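You operate a simulated robot arm through the tools that you are given. There is no shell and no other tool. Be economical: measure what you need, move in short steps, check, and stop when the job is done.

The job below is to be done with a simulated robot arm. You get a single attempt, and the scene is never put back.

Task
Put the white mount in the black tray. Put the 36 mm block from the top of table four on top of the grey sanding block and the 24 mm block on top of the brown carton there. Take the hand lamp and put it in the frame of the glazing jig. Shut the grommets drawer. Close the cab c drain hatch. Fetch the green coat gauge and stand it on the top of the wiring cart. Fetch the white lamp and set it on the white plate. Take the green gauge from the top of the lamp table and put it on top of the red lens. Put the lens housing on the top of the lamp table away on the top of the glazing table. Push the spares door shut. Close the covers door. The order is free. Set down upright: hand lamp, green coat gauge, white lamp.

It is judged by the outcome, as a careful person would: the job done as asked, and still so three seconds after it is handed in. It fails if anything else is knocked over, pushed out of place, dropped, spilled or broken. Lids that push on must go on centred and level and be pressed home; caps that screw on are set level and turned clockwise until they are tight.

Robot
A 7-joint arm with a vacuum gripper on a trunk, on a base that drives. Base frame: it is fixed to the floor where the robot stands at the start and does not move with it; the origin is under the middle of the robot, x ahead of it, y to its left, z up. Units: mm, rad, N and s.
Its first joint turns from -1.204 to 3.002 rad. Places, roughly: black tray (50x27x13 cm) [700, 1600, 800]; cab c drain hatch [21400, 300, 800]; covers door [7400, 2700, 500]; frame of the glazing jig [2900, -200, 900]; green coat gauge [7500, 0, 1000]; green gauge [4750, 1000, 1000]; grommets drawer [22200, 2800, 1000]; hand lamp (8x8x21 cm) [800, -300, 1000]; lens housing (15x8x6 cm) [4900, -400, 900]; red lens (8x6x4 cm) [2600, 200, 900]; spares door [6700, 2700, 500]; top of the glazing table [2800, 100, 900]; top of the wiring cart [5000, -1000, 800]; white lamp [5000, 1000, 1000]; white mount (20x6x6 cm) [500, 0, 900]; white plate (11x8x2 cm) [2500, 200, 900]. Payload 1.06 kg.
Tool frame: the origin (TCP) lies in the middle of the cups' lips, and z points out of the cups. The gripper has 1 cup of 24 mm across, covering 24 by 24 mm (tool x, y); the bellows give 8 mm. With the vacuum on, a cup seals on a smooth face that it is pressed against (1 to 4 N); it does not hold porous or soft things. The pull reaches 23 N.
Orientation is told as [roll, pitch, yaw] about the base's x, y, z axes, in that order, counted from this pose: with the cups facing straight down, the tool's x points along the base's -x, its y along +y and its z along -z.

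Tools
- The arm moves only by the tool play_rows. Its argument "targets" is a list of rows, each a list of 3 entries, a list of its own where there are three numbers: the shift along the tool's x, y, z in mm, then the turn, a rotation vector about the tool's x, y, z in rad, then the vacuum: 1 switches it on, 0 off. In form: [[[dx, dy, dz], [rx, ry, rz], suction], ...]. A call has 1 to 8 rows; each row shifts and turns the commanded pose from where the row before left it, along the tool's axes as they then stand. A row lasts 0.2 s, in which the tool goes at most 50 mm and 0.15 rad; a call with a longer step from one row to the next is refused whole, and so is a gripper value outside its range. A pose out of reach is approached as far as the arm can. The call stops where the force on the tool passes 40 N (or 10 N more than at its start, if that is more) or the arm is blocked; 0.2 s more then pass. The pull builds up within a second once a cup has sealed. Time passes only in rows, and 0.2 s behind the last, so rows that do not move give it time. It gives the time, the measured TCP pose, the force on the tool (base axes) and the pull of the vacuum at its end, in the units of the frame above (readings bear some noise), with the torque about the TCP (base axes, N m) and any sound that the robot's microphone picked up, and new pictures: "views" is both (left out), scene, wrist or none.
- Cameras (640 x 400 px; columns grow to the right, rows downward): "scene" is now at [175.6, -20.9, 1224.8]; the picture's right is [-0.22, -0.98, 0.00], its down [-0.43, 0.10, -0.90] and it looks along [0.88, -0.19, -0.44] (base axes); focal length 214 px, centre (320, 200). "wrist" rides on the gripper at [78, 19, -96] in the tool frame; the picture's right is [-0.24, 0.97, 0.00], its down [-0.71, -0.17, -0.69] and it looks along [-0.67, -0.16, 0.73] (tool axes); focal length 243 px, centre (320, 200). There is no depth. A picture from a camera that has moved, and an enlarged one, comes with that camera's place and axes in the base frame and with its lens.
- slide_trunk(by): slides the trunk up (or, below 0, down) by that many mm; the arm and the scene camera ride with it, the base frame stays. It gives what a move gives, with no picture.
- roll_base(legs): drives the robot by 1 to 6 legs, each [ahead, left, turn to the left] in mm, mm and rad, along the robot's own axes; the way and the turn of a leg run together, so that a leg with both is an arc; at most 1500 mm and 3.142 rad a leg. The arm and the cameras ride along, it lands a little off, and it stops where it bumps. It gives what a move gives, and a new picture of the scene camera.
- pan_tilt(pan, tilt): turns the head with the scene camera to pan (to the left, within 1.396 rad either way) and tilt (down, from -0.506 to 1.204), counted from straight ahead of the robot. It gives what a move gives, and a new picture of the scene camera.
- enlarge(camera, box): a new picture of the part [left, top, right, bottom] of that camera's present view, enlarged. The clock stands still meanwhile.
- close_job(): hands the job in; it is judged then, once.

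Work in short steps. Places have to be worked out from the pictures, the camera data and where the tool is seen: move nearer, look again, correct. Check each grasp and each placing, and mend what went wrong. You have 525 turns and 360 pictures in all, those below and enlarged ones among them. Switch the vacuum off and draw the arm clear of the work before you hand the job in, unless the task says otherwise; then end with one line.

The tools are called after "Request:" as a command line: name --argument value ..., lists and objects as JSON in quotes. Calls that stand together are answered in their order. play_rows: Moves the arm, as the interface text tells. Its arguments: {"type":"object","properties":{"targets":{"type":"array","items":{"type":"array"}},"views":{"type":"string","enum":["both","scene","wrist","none"]}},"required":["targets"]} The other tools are called the same way: slide_trunk (by) slides the trunk up or down; roll_base (legs) drives the base; pan_tilt (pan, tilt) turns the head that bears the scene camera; enlarge (camera, box) takes an enlarged picture of a part of a camera's view; close_job () hands the job in.

At the start:

```text
clock: 0.0
tcp_pos: [325.8, -174.4, 1171.2]
ee_rot: [0.0, 0.0, 0.0]
ft_force: [0.1, 0.2, -0.1]
moment: [0.0, -0.02, 0.01]
pull: 0.1
trunk travel left (down, up): [-375.0, 117.0]
robot x, y, heading: [1.9, -0.7, -0.002]
head pan, tilt: [-0.218, 0.456]
```

scene: 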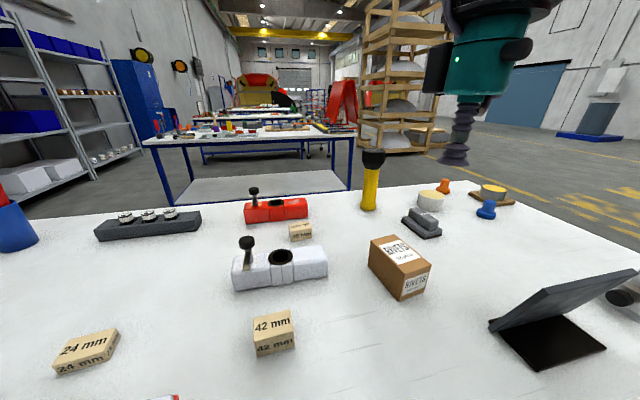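
wrist: 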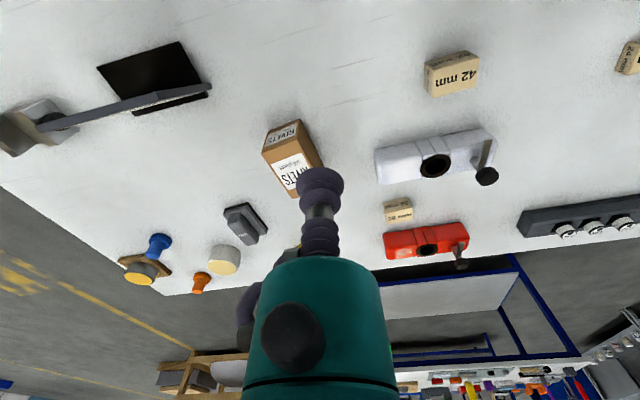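

I start by enlarging the scene picture to read the block labels and see the items on the first table.

Request:
enlarge --camera "scene" --box '[200, 160, 520, 360]'

Request:
pan_tilt --pan 0.9 --tilt 0.4

```text
2.00 times, centred on (360, 260) of scene
camera zoom: at [175.6, -20.9, 1224.8], right [-0.22, -0.98, 0.0], down [-0.43, 0.1, -0.9], along [0.88, -0.19, -0.44], focal length 429 px, centre (240, 80)
```

zoom: 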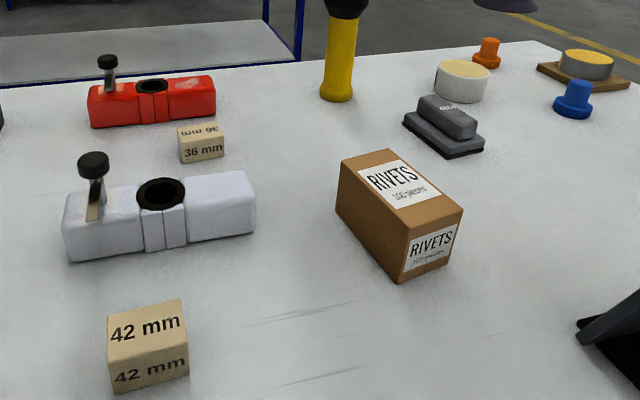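

```text
clock: 1.4
tcp_pos: [327.5, -173.6, 1171.7]
ee_rot: [0.0, 0.002, 0.0]
ft_force: [-0.3, -1.4, -0.1]
moment: [0.03, -0.01, 0.01]
pull: 0.0
trunk travel left (down, up): [-375.0, 117.0]
robot x, y, heading: [-0.7, 1.5, -0.001]
head pan, tilt: [0.901, 0.4]
camera scene: at [143.6, 71.5, 1230.0], right [0.78, -0.62, 0.0], down [-0.24, -0.3, -0.92], along [0.57, 0.72, -0.39], focal length 214 px, centre (320, 200)
```

scene: 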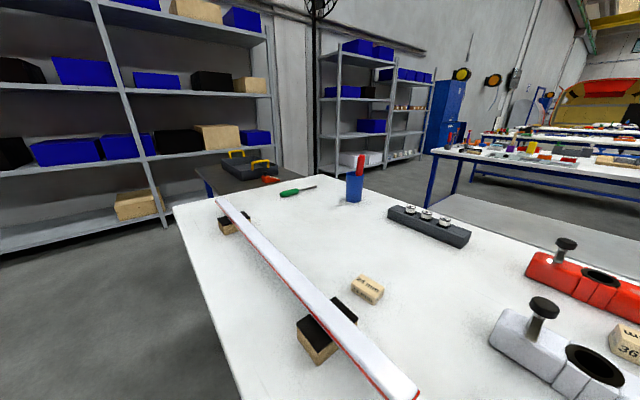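

I need to see the table's near edge and how much room the base has; I look straight down ahead.

Request:
pan_tilt --pan 0.0 --tilt 1.2

Request:
pan_tilt --pan -1.0 --tilt 0.6

Request:
pan_tilt --pan 1.39 --tilt 0.4

```text
clock: 2.5
tcp_pos: [326.0, -172.6, 1171.6]
ee_rot: [0.0, -0.001, -0.001]
ft_force: [0.5, 0.6, -0.4]
moment: [0.01, 0.0, 0.04]
pull: 0.1
trunk travel left (down, up): [-375.0, 117.0]
robot x, y, heading: [-1.8, -1.9, 0.001]
head pan, tilt: [0.0, 1.201]
camera scene: at [141.9, -1.0, 1167.2], right [0.0, -1.0, 0.0], down [-0.93, 0.0, -0.36], along [0.36, 0.0, -0.93], focal length 214 px, centre (320, 200)
```

scene: 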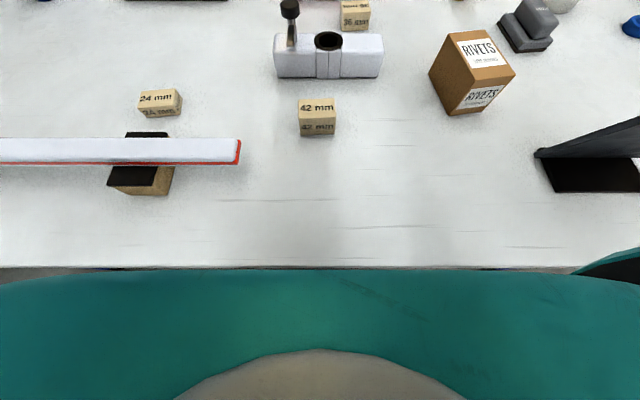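

```text
clock: 3.8
tcp_pos: [327.5, -172.1, 1171.7]
ee_rot: [-0.001, -0.001, 0.0]
ft_force: [-0.2, -0.8, 0.3]
moment: [-0.01, 0.0, 0.01]
pull: 0.1
trunk travel left (down, up): [-375.0, 117.0]
robot x, y, heading: [0.9, -2.9, -0.001]
head pan, tilt: [-1.0, 0.6]
camera scene: at [133.8, -75.4, 1211.7], right [-0.84, -0.54, 0.0], down [-0.31, 0.48, -0.82], along [0.45, -0.69, -0.57], focal length 214 px, centre (320, 200)
```

scene: 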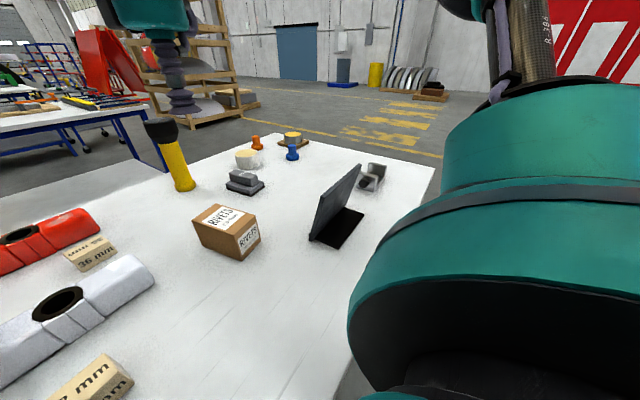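

```text
clock: 6.0
tcp_pos: [326.8, -173.0, 1171.8]
ee_rot: [-0.001, 0.0, 0.001]
ft_force: [0.2, 0.6, 0.0]
moment: [0.0, -0.01, 0.01]
pull: 0.0
trunk travel left (down, up): [-375.0, 117.0]
robot x, y, heading: [0.3, 2.2, 0.003]
head pan, tilt: [1.389, 0.4]
camera scene: at [102.8, 90.0, 1230.0], right [0.98, -0.18, 0.0], down [-0.07, -0.38, -0.92], along [0.17, 0.91, -0.39], focal length 214 px, centre (320, 200)
```

scene: 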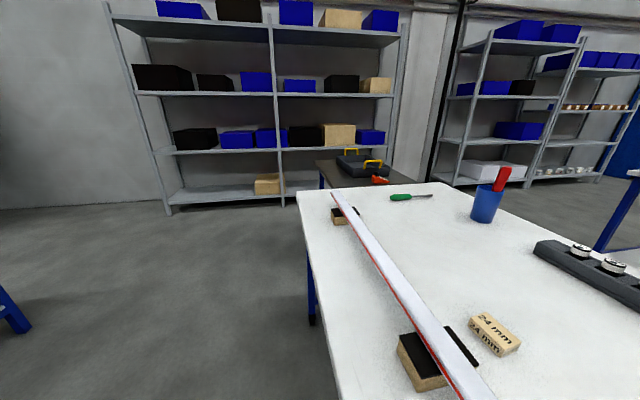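

The front edge of the table lies at x≈165, the 24 mm block near [490,333], the carton near [560,-310], the sanding block near [720,-500]. I look at the black tray closely.

Request:
enlarge --camera "scene" --box '[290, 120, 450, 220]'

Request:
pan_tilt --pan 0.6 --tilt 1.0

```text
4.00 times, centred on (370, 170) of scene
camera zoom: at [102.8, 90.0, 1230.0], right [0.98, -0.18, 0.0], down [-0.07, -0.38, -0.92], along [0.17, 0.91, -0.39], focal length 858 px, centre (120, 320)
```

zoom: 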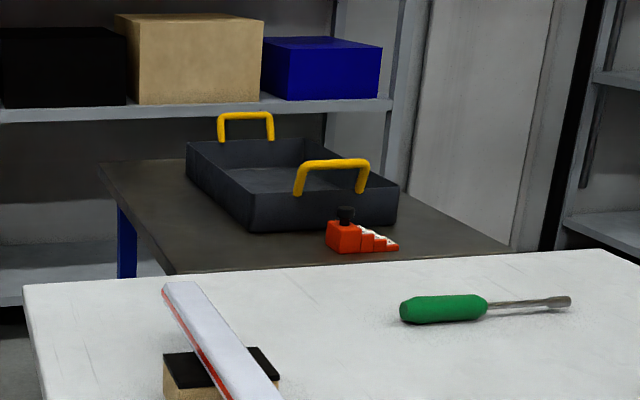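

```text
clock: 7.1
tcp_pos: [326.0, -172.4, 1171.6]
ee_rot: [0.0, 0.001, 0.002]
ft_force: [0.0, 0.0, 0.2]
moment: [-0.01, -0.01, -0.07]
pull: 0.0
trunk travel left (down, up): [-375.0, 117.0]
robot x, y, heading: [0.3, -0.5, -0.0]
head pan, tilt: [0.6, 1.0]
camera scene: at [143.5, 38.3, 1179.8], right [0.57, -0.82, 0.0], down [-0.69, -0.48, -0.54], along [0.45, 0.31, -0.84], focal length 214 px, centre (320, 200)
```

scene: 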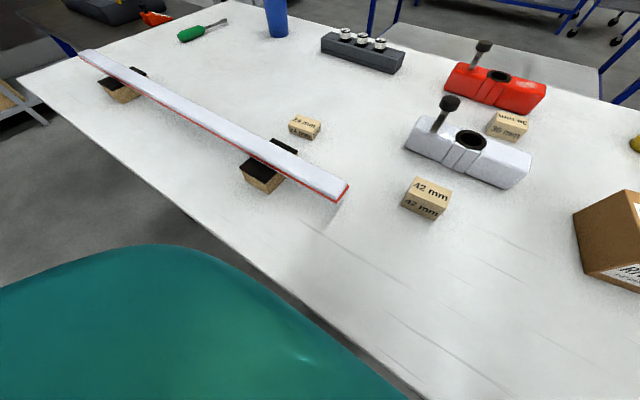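

The tray is open and on the dark table. I drive left 300 mm to have the 24 mm block (≈[511,339]) well within reach.

Request:
roll_base --legs '[[0, 300, 0]]'

Request:
pan_tilt --pan 0.0 --tilt 0.8

Request:
play_rows --targets '[[[-40, 40, 40], [0, 0, 0], 0], [[-40, 40, 40], [0, 0, 0], 0], [[-40, 40, 40], [0, 0, 0], 0], [[-40, 40, 40], [0, 0, 0], 0], [[0, 40, 30], [0, 0, 0], 0]]' --views "both"

```text
clock: 9.2
tcp_pos: [326.6, 131.6, 1171.7]
ee_rot: [-0.001, -0.001, 0.002]
ft_force: [-0.4, -0.9, -0.6]
moment: [-0.02, -0.01, 0.02]
pull: 0.1
trunk travel left (down, up): [-375.0, 117.0]
robot x, y, heading: [-1.3, 304.4, 0.003]
head pan, tilt: [0.6, 1.0]
camera scene: at [143.1, 341.4, 1179.7], right [0.57, -0.82, 0.0], down [-0.69, -0.48, -0.54], along [0.45, 0.31, -0.84], focal length 214 px, centre (320, 200)
```

scene: 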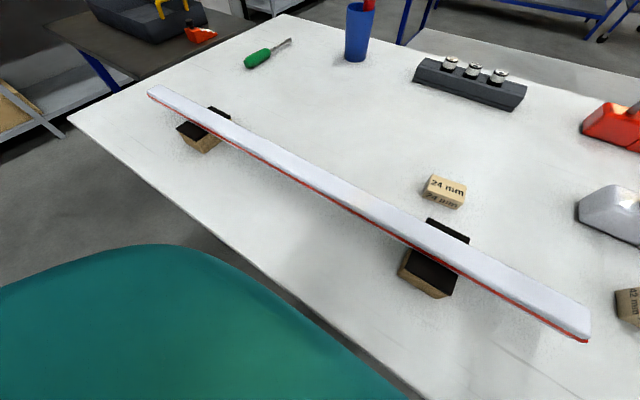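

```text
clock: 10.2
tcp_pos: [326.4, 129.1, 1173.1]
ee_rot: [0.0, 0.0, -0.001]
ft_force: [-0.5, -0.5, 0.6]
moment: [-0.01, -0.01, -0.03]
pull: 0.0
trunk travel left (down, up): [-375.0, 117.0]
robot x, y, heading: [0.0, 304.3, -0.002]
head pan, tilt: [0.0, 0.799]
camera scene: at [166.4, 301.6, 1194.9], right [0.0, -1.0, 0.0], down [-0.72, 0.0, -0.7], along [0.7, 0.0, -0.72], focal length 214 px, centre (320, 200)
```

scene: 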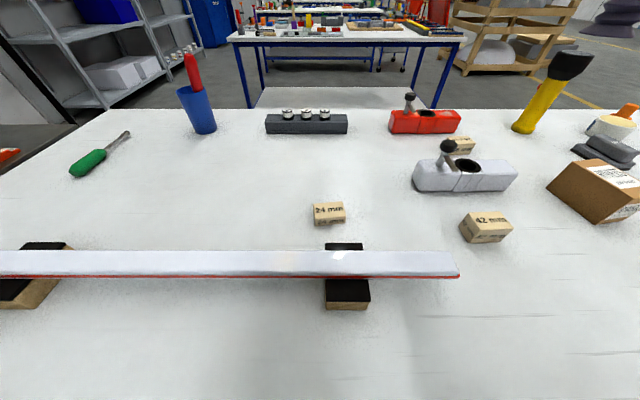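

```text
refused: row 1 steps farther than a row can; nothing moved
```

Landmarks shifted by about −55 mm in y versus the reading, so odometry is off; I'll localise afresh after each drive. The 24 mm block is now at about [505,281]; I move above it.

Request:
play_rows --targets '[[[-30, 25, 30], [0, 0, 0], 0], [[-30, 25, 30], [0, 0, 0], 0], [[-30, 25, 30], [0, 0, 0], 0], [[-30, 25, 30], [0, 0, 0], 0], [[-30, 25, 30], [0, 0, 0], 0], [[-30, 25, 30], [0, 0, 0], 0], [[0, 0, 45], [0, 0, 0], 0]]' --views "both"

```text
clock: 11.8
tcp_pos: [460.9, 208.5, 963.1]
ee_rot: [0.003, -0.002, 0.001]
ft_force: [0.5, 0.1, 0.3]
moment: [0.04, 0.01, 0.01]
pull: 0.0
out of reach, approached as far as the arm can: row 4, 5, 6
trunk travel left (down, up): [-375.0, 117.0]
robot x, y, heading: [-2.9, 302.0, -0.001]
head pan, tilt: [0.0, 0.799]
camera scene: at [166.6, 301.6, 1194.9], right [0.0, -1.0, 0.0], down [-0.72, 0.0, -0.7], along [0.7, 0.0, -0.72], focal length 214 px, centre (320, 200)
camera wrist: at [383.2, 226.6, 1060.0], right [0.23, 0.97, 0.0], down [0.71, -0.17, 0.69], along [0.67, -0.16, -0.73], focal length 243 px, centre (320, 200)
```

scene: 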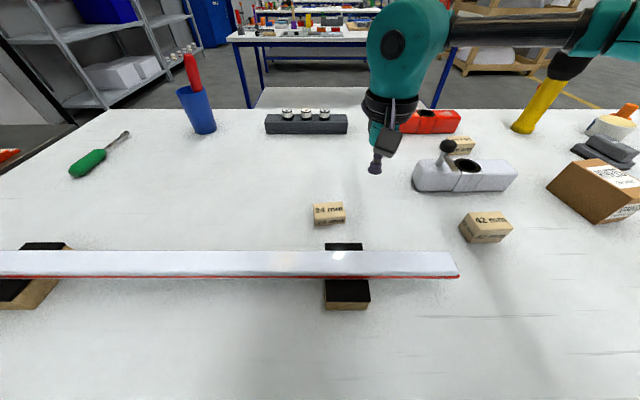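
wrist: 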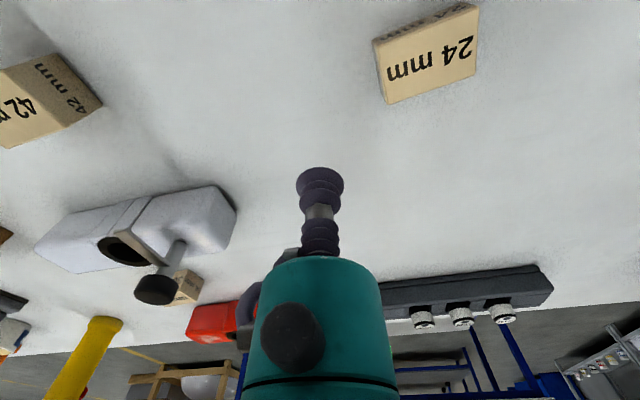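

Comparing both cameras, the table surface is at z≈866, not 800 (odometry is fine after all). The 24 mm block's top is then near [443,283,890]; I move over it and look.

Request:
play_rows --targets '[[[5, 35, 0], [0, 0, 0], 0], [[10, 40, 0], [0, 0, 0], 0], [[0, 0, 20], [0, 0, 0], 0], [[0, 0, 10], [0, 0, 0], 0]]' --views "both"

```text
clock: 12.8
tcp_pos: [415.9, 234.7, 917.8]
ee_rot: [-0.001, -0.002, 0.0]
ft_force: [0.3, 0.6, -0.6]
moment: [-0.03, -0.01, 0.0]
pull: 0.1
out of reach, approached as far as the arm can: row 1, 2
trunk travel left (down, up): [-375.0, 117.0]
robot x, y, heading: [0.3, 304.0, 0.002]
head pan, tilt: [0.0, 0.799]
camera scene: at [166.3, 301.6, 1194.9], right [0.0, -1.0, 0.0], down [-0.72, 0.0, -0.7], along [0.7, 0.0, -0.72], focal length 214 px, centre (320, 200)
camera wrist: at [338.0, 253.4, 1012.9], right [0.23, 0.97, 0.0], down [0.71, -0.17, 0.69], along [0.67, -0.16, -0.73], focal length 243 px, centre (320, 200)
```

scene: 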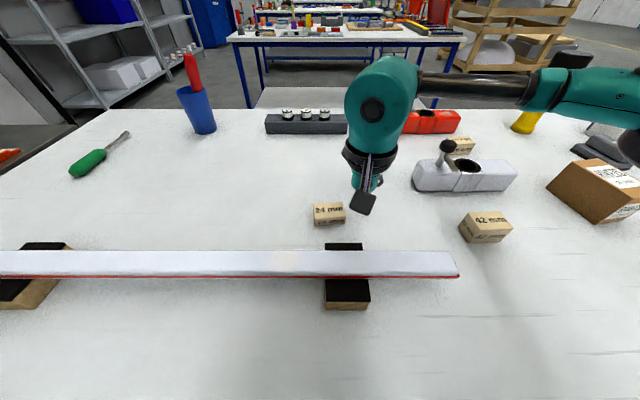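
wrist: 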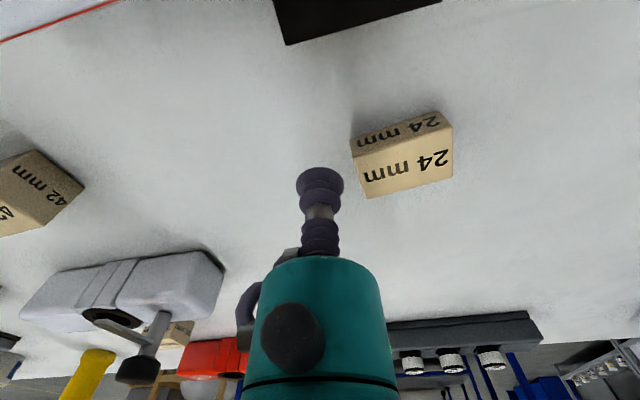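

Block top is at about [437,284,890] by the wrist view. I try the remaining shift of +21 x, +49 y at this height.

Request:
play_rows --targets '[[[-10, 25, -5], [0, 0, 0], 0], [[-11, 24, 0], [0, 0, 0], 0], [[0, 0, 0], [0, 0, 0], 0]]' --views "wrist"

```text
clock: 13.6
tcp_pos: [415.6, 234.7, 916.8]
ee_rot: [0.0, -0.002, 0.0]
ft_force: [-0.8, -0.6, -0.3]
moment: [0.0, -0.01, -0.01]
pull: 0.2
out of reach, approached as far as the arm can: row 1, 2
trunk travel left (down, up): [-375.0, 117.0]
robot x, y, heading: [-0.0, 300.1, -0.001]
head pan, tilt: [0.0, 0.799]
camera wrist: at [338.1, 253.4, 1013.1], right [0.23, 0.97, 0.0], down [0.71, -0.17, 0.69], along [0.67, -0.16, -0.73], focal length 243 px, centre (320, 200)
```

wrist: 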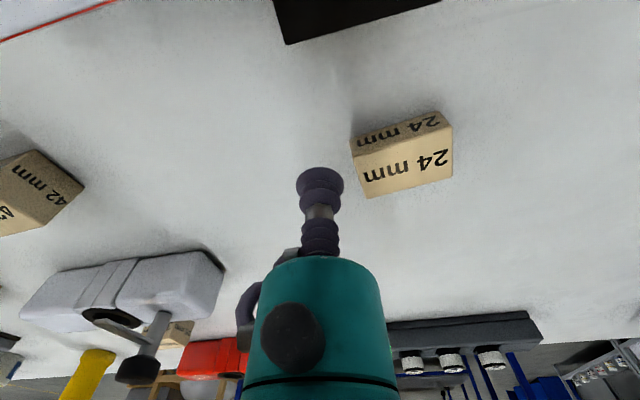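

The arm won't extend further at this trunk height. I raise the tool and lower the trunk 120 mm, then retry.

Request:
play_rows --targets '[[[0, 0, -40], [0, 0, 0], 0], [[0, 0, -40], [0, 0, 0], 0], [[0, 0, -40], [0, 0, 0], 0]]' --views "none"

Request:
slide_trunk --by -120

Request:
play_rows --targets '[[[-10, 25, 0], [0, 0, 0], 0], [[-11, 24, 0], [0, 0, 0], 0], [[0, 0, 0], [0, 0, 0], 0]]' --views "both"

```text
clock: 14.4
tcp_pos: [415.5, 225.9, 1038.4]
ee_rot: [0.001, -0.001, 0.001]
ft_force: [0.3, 0.2, -0.2]
moment: [0.01, 0.01, 0.01]
pull: 0.1
out of reach, approached as far as the arm can: row 3
trunk travel left (down, up): [-375.0, 117.0]
robot x, y, heading: [0.0, 298.0, 0.004]
head pan, tilt: [0.0, 0.799]
```

```text
clock: 15.9
tcp_pos: [416.4, 228.7, 919.1]
ee_rot: [0.0, -0.002, 0.001]
ft_force: [-0.3, 0.1, 0.0]
moment: [0.0, 0.0, 0.0]
pull: 0.1
trunk travel left (down, up): [-255.0, 237.0]
robot x, y, heading: [-0.8, 301.4, 0.002]
head pan, tilt: [0.0, 0.799]
```

```text
clock: 16.7
tcp_pos: [422.2, 230.5, 920.4]
ee_rot: [-0.001, -0.001, 0.0]
ft_force: [0.0, 0.8, 1.0]
moment: [0.0, 0.01, 0.01]
pull: 0.0
out of reach, approached as far as the arm can: row 1, 2
trunk travel left (down, up): [-255.0, 237.0]
robot x, y, heading: [0.5, 302.3, 0.002]
head pan, tilt: [0.0, 0.799]
camera scene: at [194.4, 301.6, 1075.7], right [0.0, -1.0, 0.0], down [-0.72, 0.0, -0.7], along [0.7, 0.0, -0.72], focal length 214 px, centre (320, 200)
camera wrist: at [346.0, 248.5, 1015.7], right [0.24, 0.97, 0.0], down [0.71, -0.17, 0.69], along [0.67, -0.16, -0.73], focal length 243 px, centre (320, 200)
```

scene: 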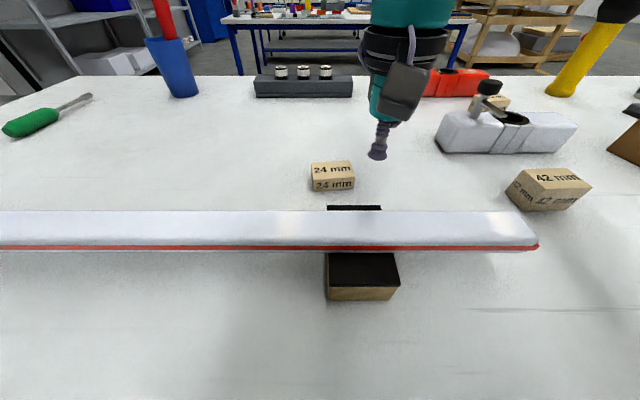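
wrist: 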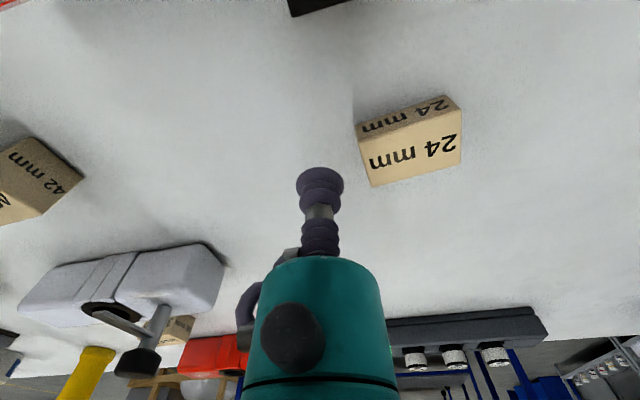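

The limit appears to be a wrist joint with this yaw. I turn the tool about its z in the natural direction of the arm's swing to the left and try again.

Request:
play_rows --targets '[[[0, 0, 0], [0, 0, -0.14], 0], [[0, 0, 0], [0, 0, -0.14], 0], [[0, 0, 0], [0, 0, -0.14], 0]]' --views "none"

Request:
play_rows --targets '[[[-3.9, 15.7, 0], [0, 0, 0], 0], [[-3.9, 15.7, 0], [0, 0, 0], 0]]' --views "wrist"

```text
clock: 17.5
tcp_pos: [423.5, 231.6, 920.6]
ee_rot: [0.0, 0.0, 0.422]
ft_force: [-0.7, -0.1, 0.0]
moment: [0.0, 0.0, -0.04]
pull: 0.0
trunk travel left (down, up): [-255.0, 237.0]
robot x, y, heading: [0.1, 303.7, 0.002]
head pan, tilt: [0.0, 0.799]
```

```text
clock: 18.1
tcp_pos: [422.9, 230.7, 919.9]
ee_rot: [-0.001, -0.001, 0.422]
ft_force: [0.5, 0.1, -0.1]
moment: [0.0, 0.0, -0.01]
pull: 0.0
out of reach, approached as far as the arm can: row 1, 2
trunk travel left (down, up): [-255.0, 237.0]
robot x, y, heading: [2.9, 300.5, 0.0]
head pan, tilt: [0.0, 0.799]
camera wrist: at [345.2, 215.9, 1015.9], right [-0.18, 0.98, 0.0], down [0.72, 0.13, 0.69], along [0.67, 0.13, -0.73], focal length 243 px, centre (320, 200)
```

wrist: 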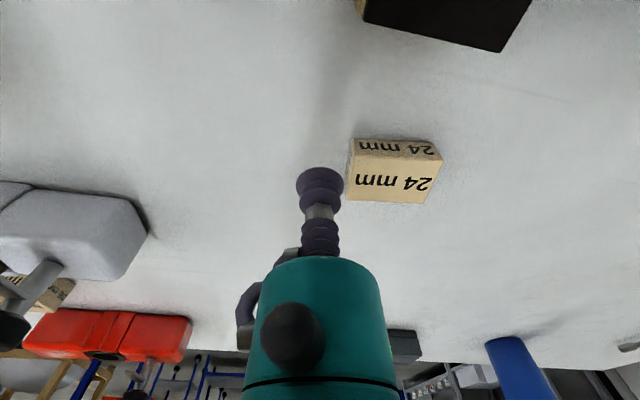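

Only leftward motion is blocked, so I strafe the base left 170 mm so the block lies to the robot's right, after raising the tool.

Request:
play_rows --targets '[[[0, 0, -40], [0, 0, 0], 0]]' --views "none"

Request:
roll_base --legs '[[0, 170, 0]]'

Request:
play_rows --targets '[[[28, -40, 0], [0, 0, 0], 0], [[28, -40, 0], [0, 0, 0], 0], [[-23, 0, 0], [0, 0, 0.1], 0]]' --views "both"

```text
clock: 18.5
tcp_pos: [427.6, 223.4, 951.5]
ee_rot: [-0.001, -0.001, 0.42]
ft_force: [-0.1, 0.8, 0.3]
moment: [0.0, 0.02, 0.0]
pull: 0.0
out of reach, approached as far as the arm can: row 1
trunk travel left (down, up): [-255.0, 237.0]
robot x, y, heading: [0.3, 302.1, 0.0]
head pan, tilt: [0.0, 0.799]
```

```text
clock: 19.9
tcp_pos: [426.2, 390.3, 951.0]
ee_rot: [0.0, -0.002, 0.424]
ft_force: [0.1, 0.3, 0.6]
moment: [-0.01, -0.01, -0.01]
pull: 0.1
trunk travel left (down, up): [-255.0, 237.0]
robot x, y, heading: [-1.9, 463.4, 0.002]
head pan, tilt: [0.0, 0.799]
camera scene: at [193.8, 468.1, 1075.8], right [0.0, -1.0, 0.0], down [-0.72, 0.0, -0.7], along [0.7, 0.0, -0.72], focal length 214 px, centre (320, 200)
```

scene: 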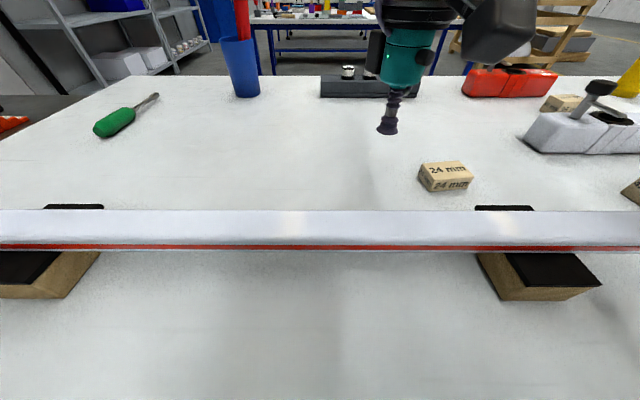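

```text
clock: 20.8
tcp_pos: [428.1, 304.4, 951.2]
ee_rot: [0.001, 0.0, 0.321]
ft_force: [0.2, 0.4, 0.4]
moment: [0.04, 0.0, -0.01]
pull: 0.0
trunk travel left (down, up): [-255.0, 237.0]
robot x, y, heading: [-1.2, 470.1, 0.007]
head pan, tilt: [0.0, 0.799]
camera scene: at [193.9, 468.0, 1075.7], right [0.0, -1.0, 0.0], down [-0.72, 0.0, -0.7], along [0.7, 0.0, -0.72], focal length 214 px, centre (320, 200)
camera wrist: at [349.1, 297.4, 1046.5], right [-0.09, 1.0, 0.0], down [0.73, 0.06, 0.69], along [0.68, 0.06, -0.73], focal length 243 px, centre (320, 200)
```

scene: 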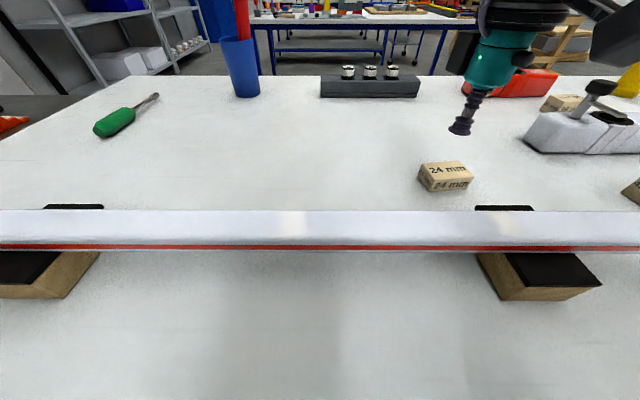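
wrist: 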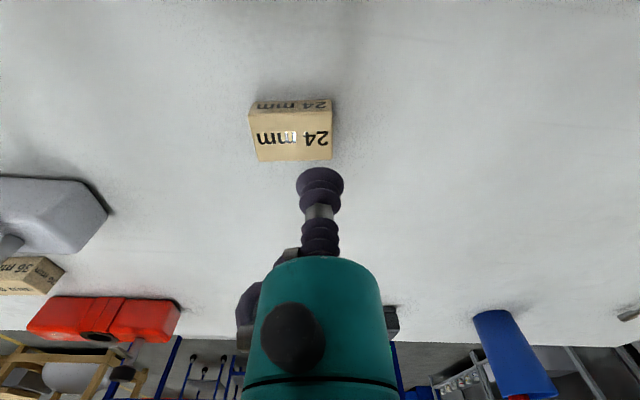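

It moves freely now. The block's top centre is at [434,285]; I move over it, switch on the vacuum and descend.

Request:
play_rows --targets '[[[0, -20, 0], [0, 0, 0], 0], [[0, 0, 40], [0, 0, 0], 0], [[0, 0, 12], [0, 0, 0], 1], [[0, 0, 6], [0, 0, 0], 1], [[0, 0, 0], [0, 0, 0], 1]]' --views "wrist"

```text
clock: 21.9
tcp_pos: [435.4, 286.9, 894.0]
ee_rot: [0.0, 0.0, 0.323]
ft_force: [-0.6, 0.0, 0.0]
moment: [0.01, -0.01, -0.01]
pull: 0.1
trunk travel left (down, up): [-255.0, 237.0]
robot x, y, heading: [1.8, 467.1, 0.002]
head pan, tilt: [0.0, 0.799]
camera wrist: at [355.8, 279.2, 989.2], right [-0.09, 1.0, 0.0], down [0.73, 0.06, 0.69], along [0.68, 0.06, -0.73], focal length 243 px, centre (320, 200)
```

wrist: 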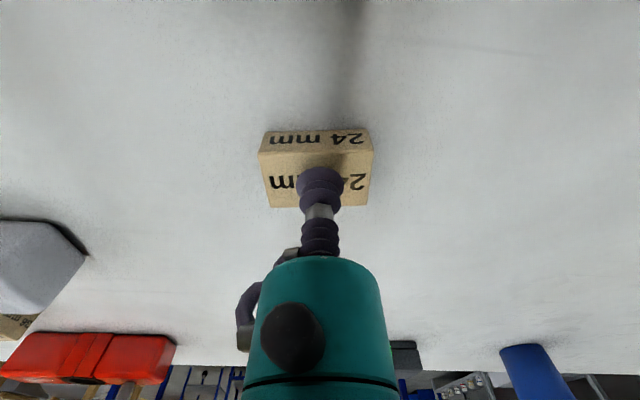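

Well centred. I press down in 3 mm steps until it seals.

Request:
play_rows --targets '[[[0, 0, 3], [0, 0, 0], 1], [[0, 0, 3], [0, 0, 0], 1], [[0, 0, 0], [0, 0, 0], 1], [[0, 0, 0], [0, 0, 0], 1], [[0, 0, 0], [0, 0, 0], 1]]' --views "none"

```text
clock: 23.1
tcp_pos: [434.5, 287.6, 886.6]
ee_rot: [-0.001, 0.001, 0.323]
ft_force: [0.5, -0.4, -0.1]
moment: [0.0, 0.0, -0.03]
pull: 22.9
trunk travel left (down, up): [-255.0, 237.0]
robot x, y, heading: [3.6, 466.6, 0.001]
head pan, tilt: [0.0, 0.799]
```

Sealed with 22.9 N. I lift 120 mm and drive right toward the carton.

Request:
play_rows --targets '[[[0, 0, -40], [0, 0, 0], 1], [[0, 0, -40], [0, 0, 0], 1], [[0, 0, -40], [0, 0, 0], 1]]' --views "none"

Request:
roll_base --legs '[[0, -500, 0]]'

Request:
play_rows --targets '[[[0, 0, 0], [0, 0, 0], 1]]' --views "both"

```text
clock: 23.9
tcp_pos: [436.4, 285.7, 1006.5]
ee_rot: [0.0, 0.001, 0.324]
ft_force: [-0.1, 0.1, -0.8]
moment: [-0.03, 0.0, -0.02]
pull: 22.8
trunk travel left (down, up): [-255.0, 237.0]
robot x, y, heading: [0.4, 467.6, 0.005]
head pan, tilt: [0.0, 0.799]
```

```text
clock: 26.9
tcp_pos: [442.7, -201.3, 1007.2]
ee_rot: [-0.002, 0.0, 0.337]
ft_force: [-0.9, 0.4, 0.1]
moment: [0.02, -0.01, 0.0]
pull: 22.7
trunk travel left (down, up): [-255.0, 237.0]
robot x, y, heading: [4.1, -23.8, 0.02]
head pan, tilt: [0.0, 0.799]
camera scene: at [199.1, -22.3, 1075.7], right [0.02, -1.0, 0.0], down [-0.72, -0.01, -0.7], along [0.7, 0.01, -0.72], focal length 214 px, centre (320, 200)
```

scene: 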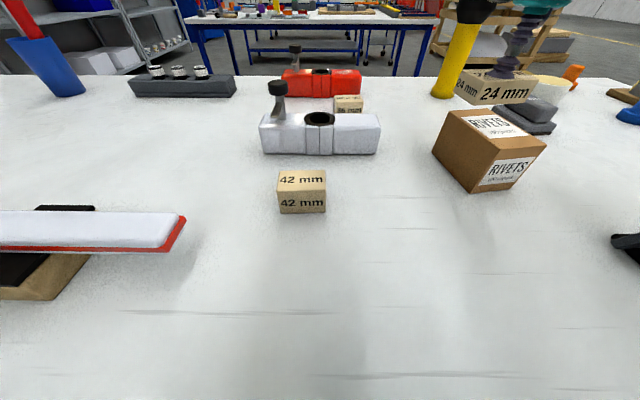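

```text
clock: 27.3
tcp_pos: [444.3, -201.3, 1006.7]
ee_rot: [0.001, 0.0, 0.336]
ft_force: [0.4, 0.3, -0.5]
moment: [0.01, 0.0, -0.02]
pull: 22.7
trunk travel left (down, up): [-255.0, 237.0]
robot x, y, heading: [5.1, -25.2, 0.02]
head pan, tilt: [0.0, 0.799]
camera scene: at [199.1, -22.1, 1075.7], right [0.02, -1.0, 0.0], down [-0.72, -0.01, -0.7], along [0.7, 0.01, -0.72], focal length 214 px, centre (320, 200)
camera wrist: at [365.1, -209.7, 1102.9], right [-0.1, 1.0, 0.0], down [0.72, 0.07, 0.69], along [0.68, 0.07, -0.73], focal length 243 px, centre (320, 200)
```

scene: 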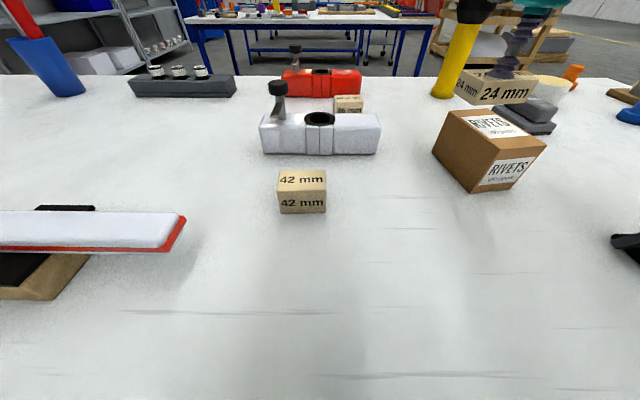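
wrist: 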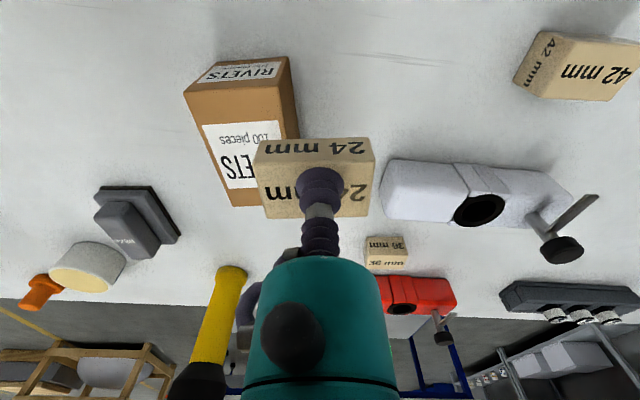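

I enlarge the scene view on the carton to fix its corners and height.

Request:
enlarge --camera "scene" --box '[400, 70, 560, 220]'

Request:
enlarge --camera "wrist" --box '[80, 40, 340, 240]'

```text
2.67 times, centred on (480, 145) of scene
camera zoom: at [199.1, -22.1, 1075.7], right [0.02, -1.0, 0.0], down [-0.72, -0.01, -0.7], along [0.7, 0.01, -0.72], focal length 572 px, centre (-107, 347)
```

zoom: 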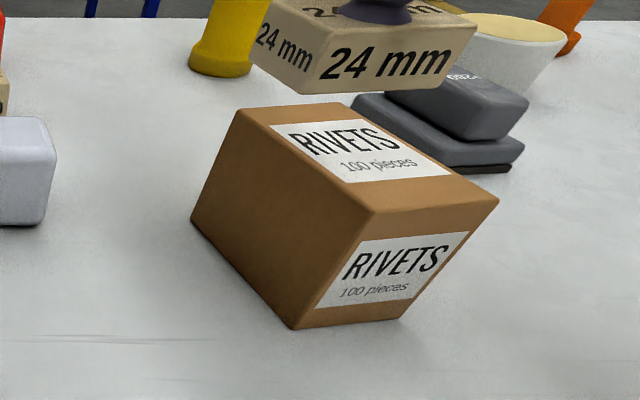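

```text
2.00 times, centred on (210, 140) of wrist
camera zoom: at [365.1, -209.7, 1102.9], right [-0.1, 1.0, 0.0], down [0.72, 0.07, 0.69], along [0.68, 0.07, -0.73], focal length 485 px, centre (540, 320)
```

zoom: 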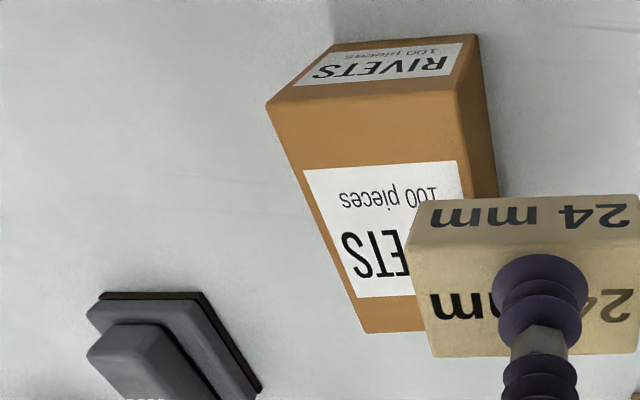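

Carton top is at z≈934, centred at [483,-256], size 110×65. I carry the block above it and lower to just above contact.

Request:
play_rows --targets '[[[-9, -32, 0], [0, 0, 0], 1], [[-9.5, -33, 0], [0, 0, 0], 1], [[0, 0, 30], [0, 0, 0], 1], [[0, 0, 11], [0, 0, 0], 1], [[0, 0, 0], [0, 0, 0], 1]]' --views "both"

```text
clock: 28.5
tcp_pos: [483.7, -257.9, 967.6]
ee_rot: [0.0, 0.002, 0.338]
ft_force: [0.2, 0.2, -0.4]
moment: [-0.01, -0.01, 0.0]
pull: 23.5
trunk travel left (down, up): [-255.0, 237.0]
robot x, y, heading: [3.6, -26.7, 0.016]
head pan, tilt: [0.0, 0.799]
camera scene: at [199.1, -22.1, 1075.7], right [0.02, -1.0, 0.0], down [-0.72, -0.01, -0.7], along [0.7, 0.01, -0.72], focal length 214 px, centre (320, 200)
camera wrist: at [404.8, -265.3, 1063.1], right [-0.1, 1.0, 0.0], down [0.72, 0.07, 0.69], along [0.68, 0.07, -0.73], focal length 243 px, centre (320, 200)
```

scene: 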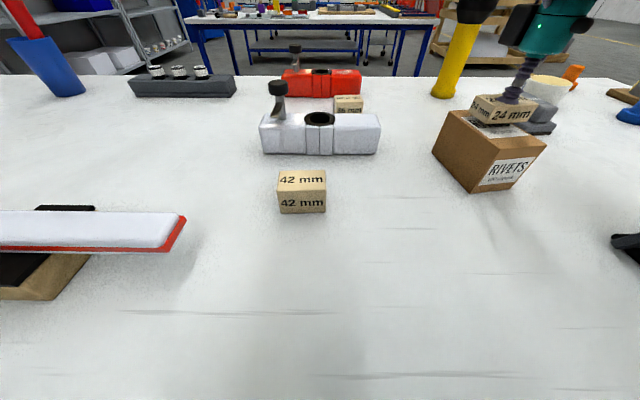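
wrist: 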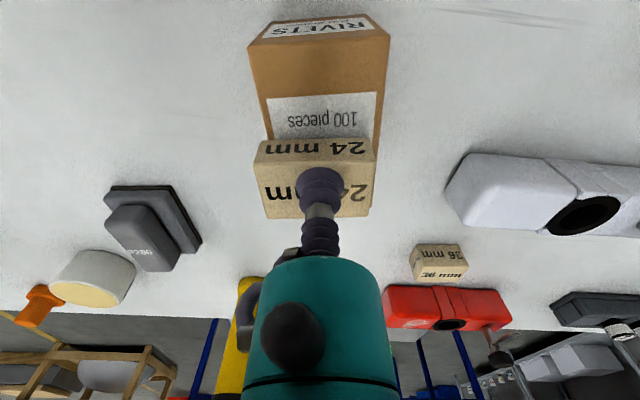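

Good alignment. I lower in small steps till light contact.

Request:
play_rows --targets '[[[0, 0, 5], [0, 0, 0], 1], [[0, 0, 3], [0, 0, 0], 1], [[0, 0, 0], [0, 0, 0], 1]]' --views "none"

Request:
play_rows --targets '[[[0, 0, 2], [0, 0, 0], 1], [[0, 0, 0], [0, 0, 0], 1]]' --views "wrist"

```text
clock: 29.3
tcp_pos: [483.9, -257.1, 958.5]
ee_rot: [0.001, -0.003, 0.337]
ft_force: [0.5, -0.8, 2.5]
moment: [-0.03, -0.03, 0.01]
pull: 23.1
trunk travel left (down, up): [-255.0, 237.0]
robot x, y, heading: [5.9, -25.4, 0.013]
head pan, tilt: [0.0, 0.799]
```

```text
clock: 29.9
tcp_pos: [482.7, -257.0, 956.1]
ee_rot: [0.0, -0.004, 0.337]
ft_force: [1.4, -4.1, 15.2]
moment: [0.03, 0.03, -0.02]
pull: 23.2
trunk travel left (down, up): [-255.0, 237.0]
robot x, y, heading: [-0.4, -24.7, 0.018]
head pan, tilt: [0.0, 0.799]
camera wrist: at [404.1, -265.2, 1053.3], right [-0.1, 1.0, 0.0], down [0.72, 0.07, 0.69], along [0.68, 0.07, -0.73], focal length 243 px, centre (320, 200)
```

wrist: 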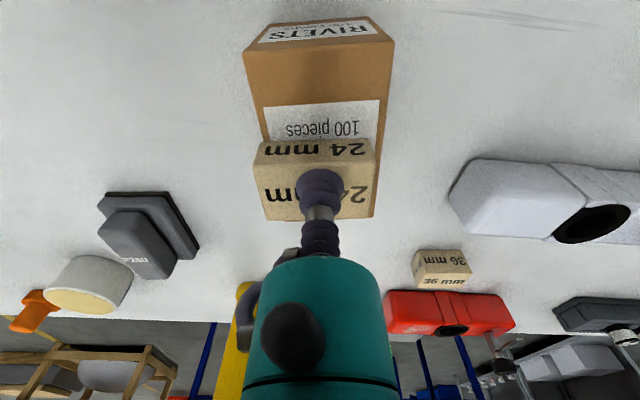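

Contact (15 N), so I ease up, release the vacuum and lift away.

Request:
play_rows --targets '[[[0, 0, -2], [0, 0, 0], 0], [[0, 0, 0], [0, 0, 0], 0], [[0, 0, 0], [0, 0, 0], 0], [[0, 0, -5], [0, 0, 0], 0], [[0, 0, -40], [0, 0, 0], 0], [[0, 0, -40], [0, 0, 0], 0]]' --views "wrist"

```text
clock: 31.3
tcp_pos: [484.2, -256.7, 1043.6]
ee_rot: [0.001, 0.003, 0.336]
ft_force: [-0.2, -0.5, -0.4]
moment: [-0.01, -0.03, -0.01]
pull: 0.0
trunk travel left (down, up): [-255.0, 237.0]
robot x, y, heading: [3.1, -22.8, 0.016]
head pan, tilt: [0.0, 0.799]
camera wrist: at [405.7, -264.6, 1139.1], right [-0.1, 1.0, 0.0], down [0.73, 0.07, 0.68], along [0.68, 0.07, -0.73], focal length 243 px, centre (320, 200)
```

wrist: 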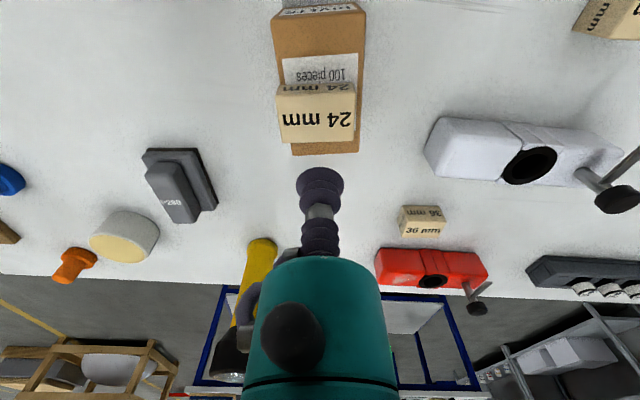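

The 24 mm block rests on the carton. Next the white mount: I look closely at it for a flat suction spot near its centre of mass.

Request:
enlarge --camera "wrist" --box '[400, 80, 640, 260]'

Request:
enlarge --camera "scene" --box '[240, 60, 400, 170]'

```text
2.22 times, centred on (520, 170) of wrist
camera zoom: at [405.7, -264.6, 1139.1], right [-0.1, 1.0, 0.0], down [0.73, 0.07, 0.68], along [0.68, 0.07, -0.73], focal length 539 px, centre (-124, 267)
```

zoom: 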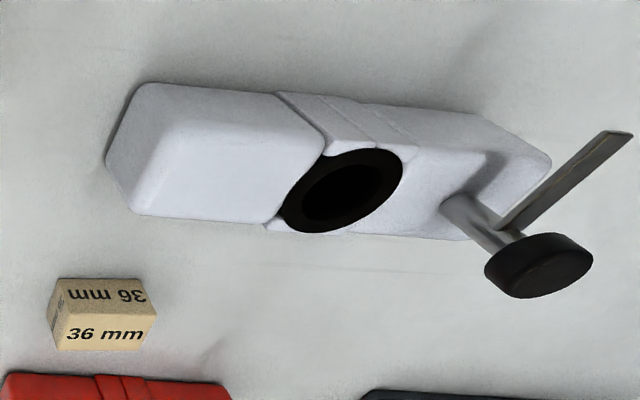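

```text
3.64 times, centred on (320, 115) of scene
camera zoom: at [199.2, -22.1, 1075.7], right [0.02, -1.0, 0.0], down [-0.72, -0.01, -0.7], along [0.7, 0.01, -0.72], focal length 780 px, centre (320, 509)
```

zoom: 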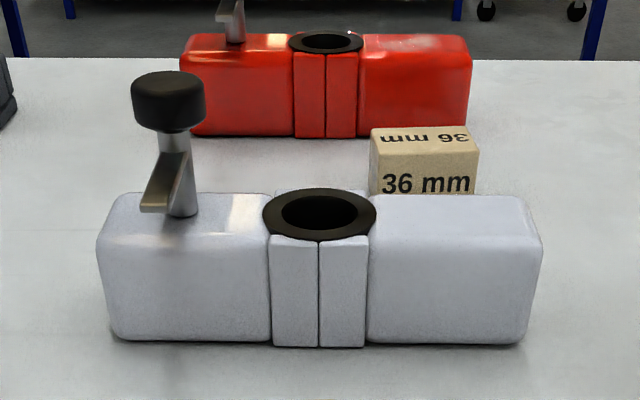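

The mount is about 190 mm long, with its hole at [529,-17] and a flat top right of it at z≈922; I'll grip at [528,-59]. I strafe left 125 mm so this lies in the arm's good zone.

Request:
roll_base --legs '[[0, 125, -0.015]]'

Request:
play_rows --targets '[[[-16, 44, 0], [0, 0, 0], 0], [[-25, 24, 20], [0, 0, 0], 0], [[-22, 0, 40], [0, 0, 0], 0]]' --views "both"

```text
clock: 32.5
tcp_pos: [480.2, -138.3, 1042.4]
ee_rot: [0.0, 0.001, 0.324]
ft_force: [-0.3, 0.0, -0.4]
moment: [-0.04, -0.02, 0.02]
pull: 0.0
trunk travel left (down, up): [-255.0, 237.0]
robot x, y, heading: [5.2, 103.2, 0.005]
head pan, tilt: [0.0, 0.799]
camera scene: at [197.7, 99.9, 1075.8], right [0.0, -1.0, 0.0], down [-0.72, 0.0, -0.7], along [0.7, 0.0, -0.72], focal length 214 px, centre (320, 200)
```

scene: 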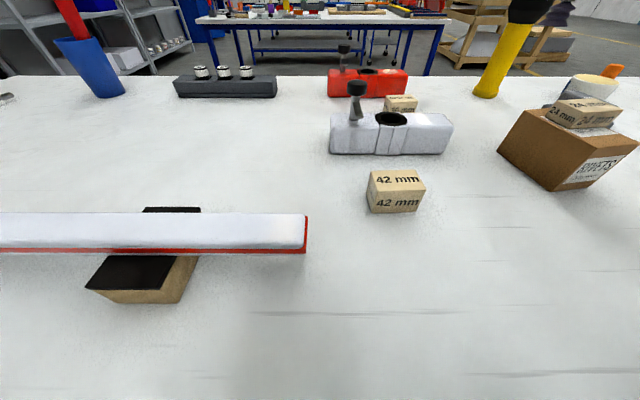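

```text
clock: 33.3
tcp_pos: [520.1, -52.4, 980.9]
ee_rot: [0.002, -0.001, 0.323]
ft_force: [0.5, -0.1, -0.4]
moment: [-0.04, 0.02, -0.01]
pull: 0.0
trunk travel left (down, up): [-255.0, 237.0]
robot x, y, heading: [2.3, 99.3, 0.006]
head pan, tilt: [0.0, 0.799]
camera scene: at [198.1, 99.5, 1075.7], right [0.0, -1.0, 0.0], down [-0.72, 0.0, -0.7], along [0.7, 0.0, -0.72], focal length 214 px, centre (320, 200)
camera wrist: at [440.3, -59.4, 1076.3], right [-0.09, 1.0, 0.0], down [0.72, 0.06, 0.69], along [0.68, 0.06, -0.73], focal length 243 px, centre (320, 200)
```

scene: 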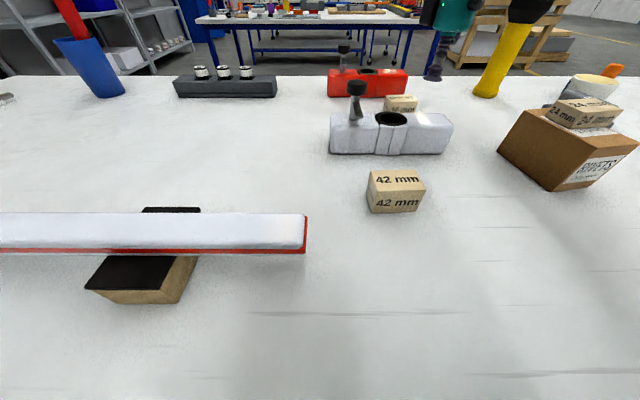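
wrist: 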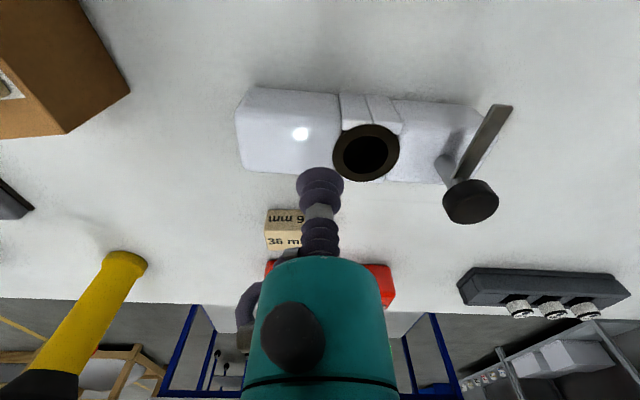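

Target spot refined to [528,-58,≈922]. I move there and descend near contact.

Request:
play_rows --targets '[[[-5.7, -8.2, 0], [0, 0, 0], 1], [[0, 0, 40], [0, 0, 0], 1], [[0, 0, 12], [0, 0, 0], 1], [[0, 0, 0], [0, 0, 0], 1]]' --views "wrist"

```text
clock: 34.3
tcp_pos: [527.0, -58.6, 930.8]
ee_rot: [-0.001, 0.0, 0.323]
ft_force: [-0.7, -0.2, -0.4]
moment: [-0.02, -0.01, 0.02]
pull: 0.0
trunk travel left (down, up): [-255.0, 237.0]
robot x, y, heading: [2.7, 100.4, 0.008]
head pan, tilt: [0.0, 0.799]
camera wrist: at [447.7, -65.7, 1027.1], right [-0.09, 1.0, 0.0], down [0.73, 0.06, 0.69], along [0.68, 0.06, -0.73], focal length 243 px, centre (320, 200)
```

wrist: 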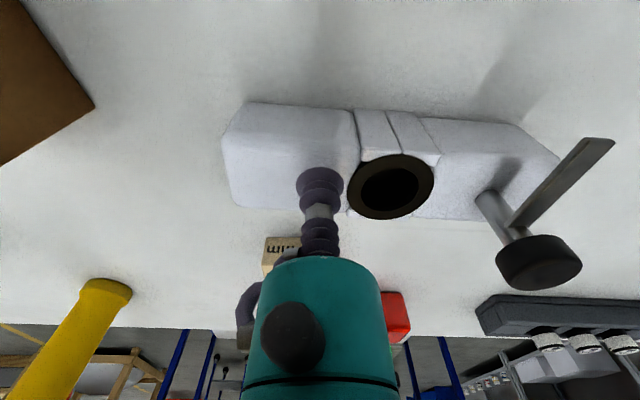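

Placement looks right. I descend in small steps until the vacuum seals.

Request:
play_rows --targets '[[[0, 0, 4], [0, 0, 0], 1], [[0, 0, 4], [0, 0, 0], 1], [[0, 0, 3], [0, 0, 0], 1], [[0, 0, 0], [0, 0, 0], 1], [[0, 0, 0], [0, 0, 0], 1]]' --views "none"

```text
clock: 35.5
tcp_pos: [525.5, -59.4, 919.6]
ee_rot: [0.002, -0.001, 0.323]
ft_force: [-0.1, 0.0, 0.4]
moment: [-0.01, 0.01, -0.03]
pull: 0.1
trunk travel left (down, up): [-255.0, 237.0]
robot x, y, heading: [1.3, 97.0, 0.005]
head pan, tilt: [0.0, 0.799]
```

Request:
play_rows --targets '[[[0, 0, 3], [0, 0, 0], 1], [[0, 0, 2], [0, 0, 0], 1], [[0, 0, 2], [0, 0, 0], 1], [[0, 0, 0], [0, 0, 0], 1], [[0, 0, 0], [0, 0, 0], 1]]' --views "wrist"

```text
clock: 36.7
tcp_pos: [526.2, -59.3, 914.7]
ee_rot: [0.0, -0.002, 0.324]
ft_force: [0.2, -2.4, 15.2]
moment: [0.03, 0.06, -0.13]
pull: 22.6
trunk travel left (down, up): [-255.0, 237.0]
robot x, y, heading: [3.5, 98.4, 0.004]
head pan, tilt: [0.0, 0.799]
camera wrist: at [446.3, -66.3, 1009.9], right [-0.09, 1.0, 0.0], down [0.72, 0.06, 0.69], along [0.68, 0.06, -0.73], focal length 243 px, centre (320, 200)
```

wrist: 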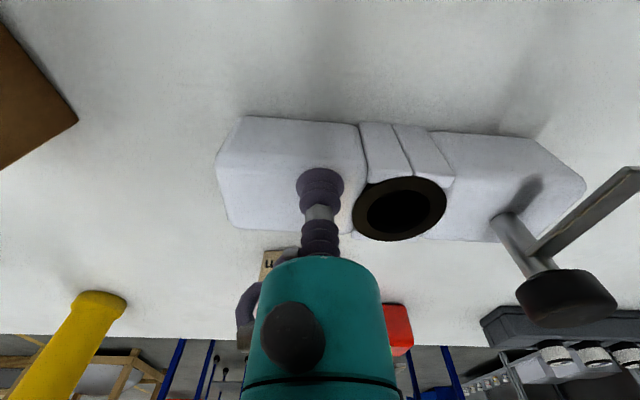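

Sealed (22.6 N). I lift it by a few mm and watch torque and pull.

Request:
play_rows --targets '[[[0, 0, -4], [0, 0, 0], 1], [[0, 0, -4], [0, 0, 0], 1], [[0, 0, -3], [0, 0, 0], 1], [[0, 0, 0], [0, 0, 0], 1]]' --views "wrist"

```text
clock: 37.7
tcp_pos: [527.9, -59.5, 922.5]
ee_rot: [-0.001, -0.001, 0.322]
ft_force: [0.8, 0.1, -2.1]
moment: [-0.09, 0.0, 0.0]
pull: 22.3
trunk travel left (down, up): [-255.0, 237.0]
robot x, y, heading: [4.5, 98.3, 0.003]
head pan, tilt: [0.0, 0.799]
camera wrist: at [448.3, -67.6, 1020.0], right [-0.09, 1.0, 0.0], down [0.73, 0.06, 0.69], along [0.68, 0.06, -0.73], focal length 243 px, centre (320, 200)
```

wrist: 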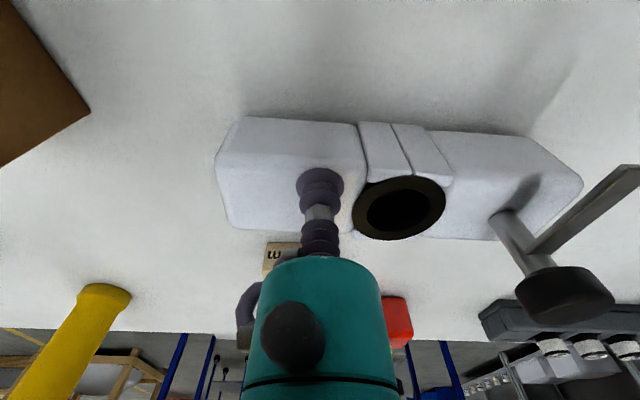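

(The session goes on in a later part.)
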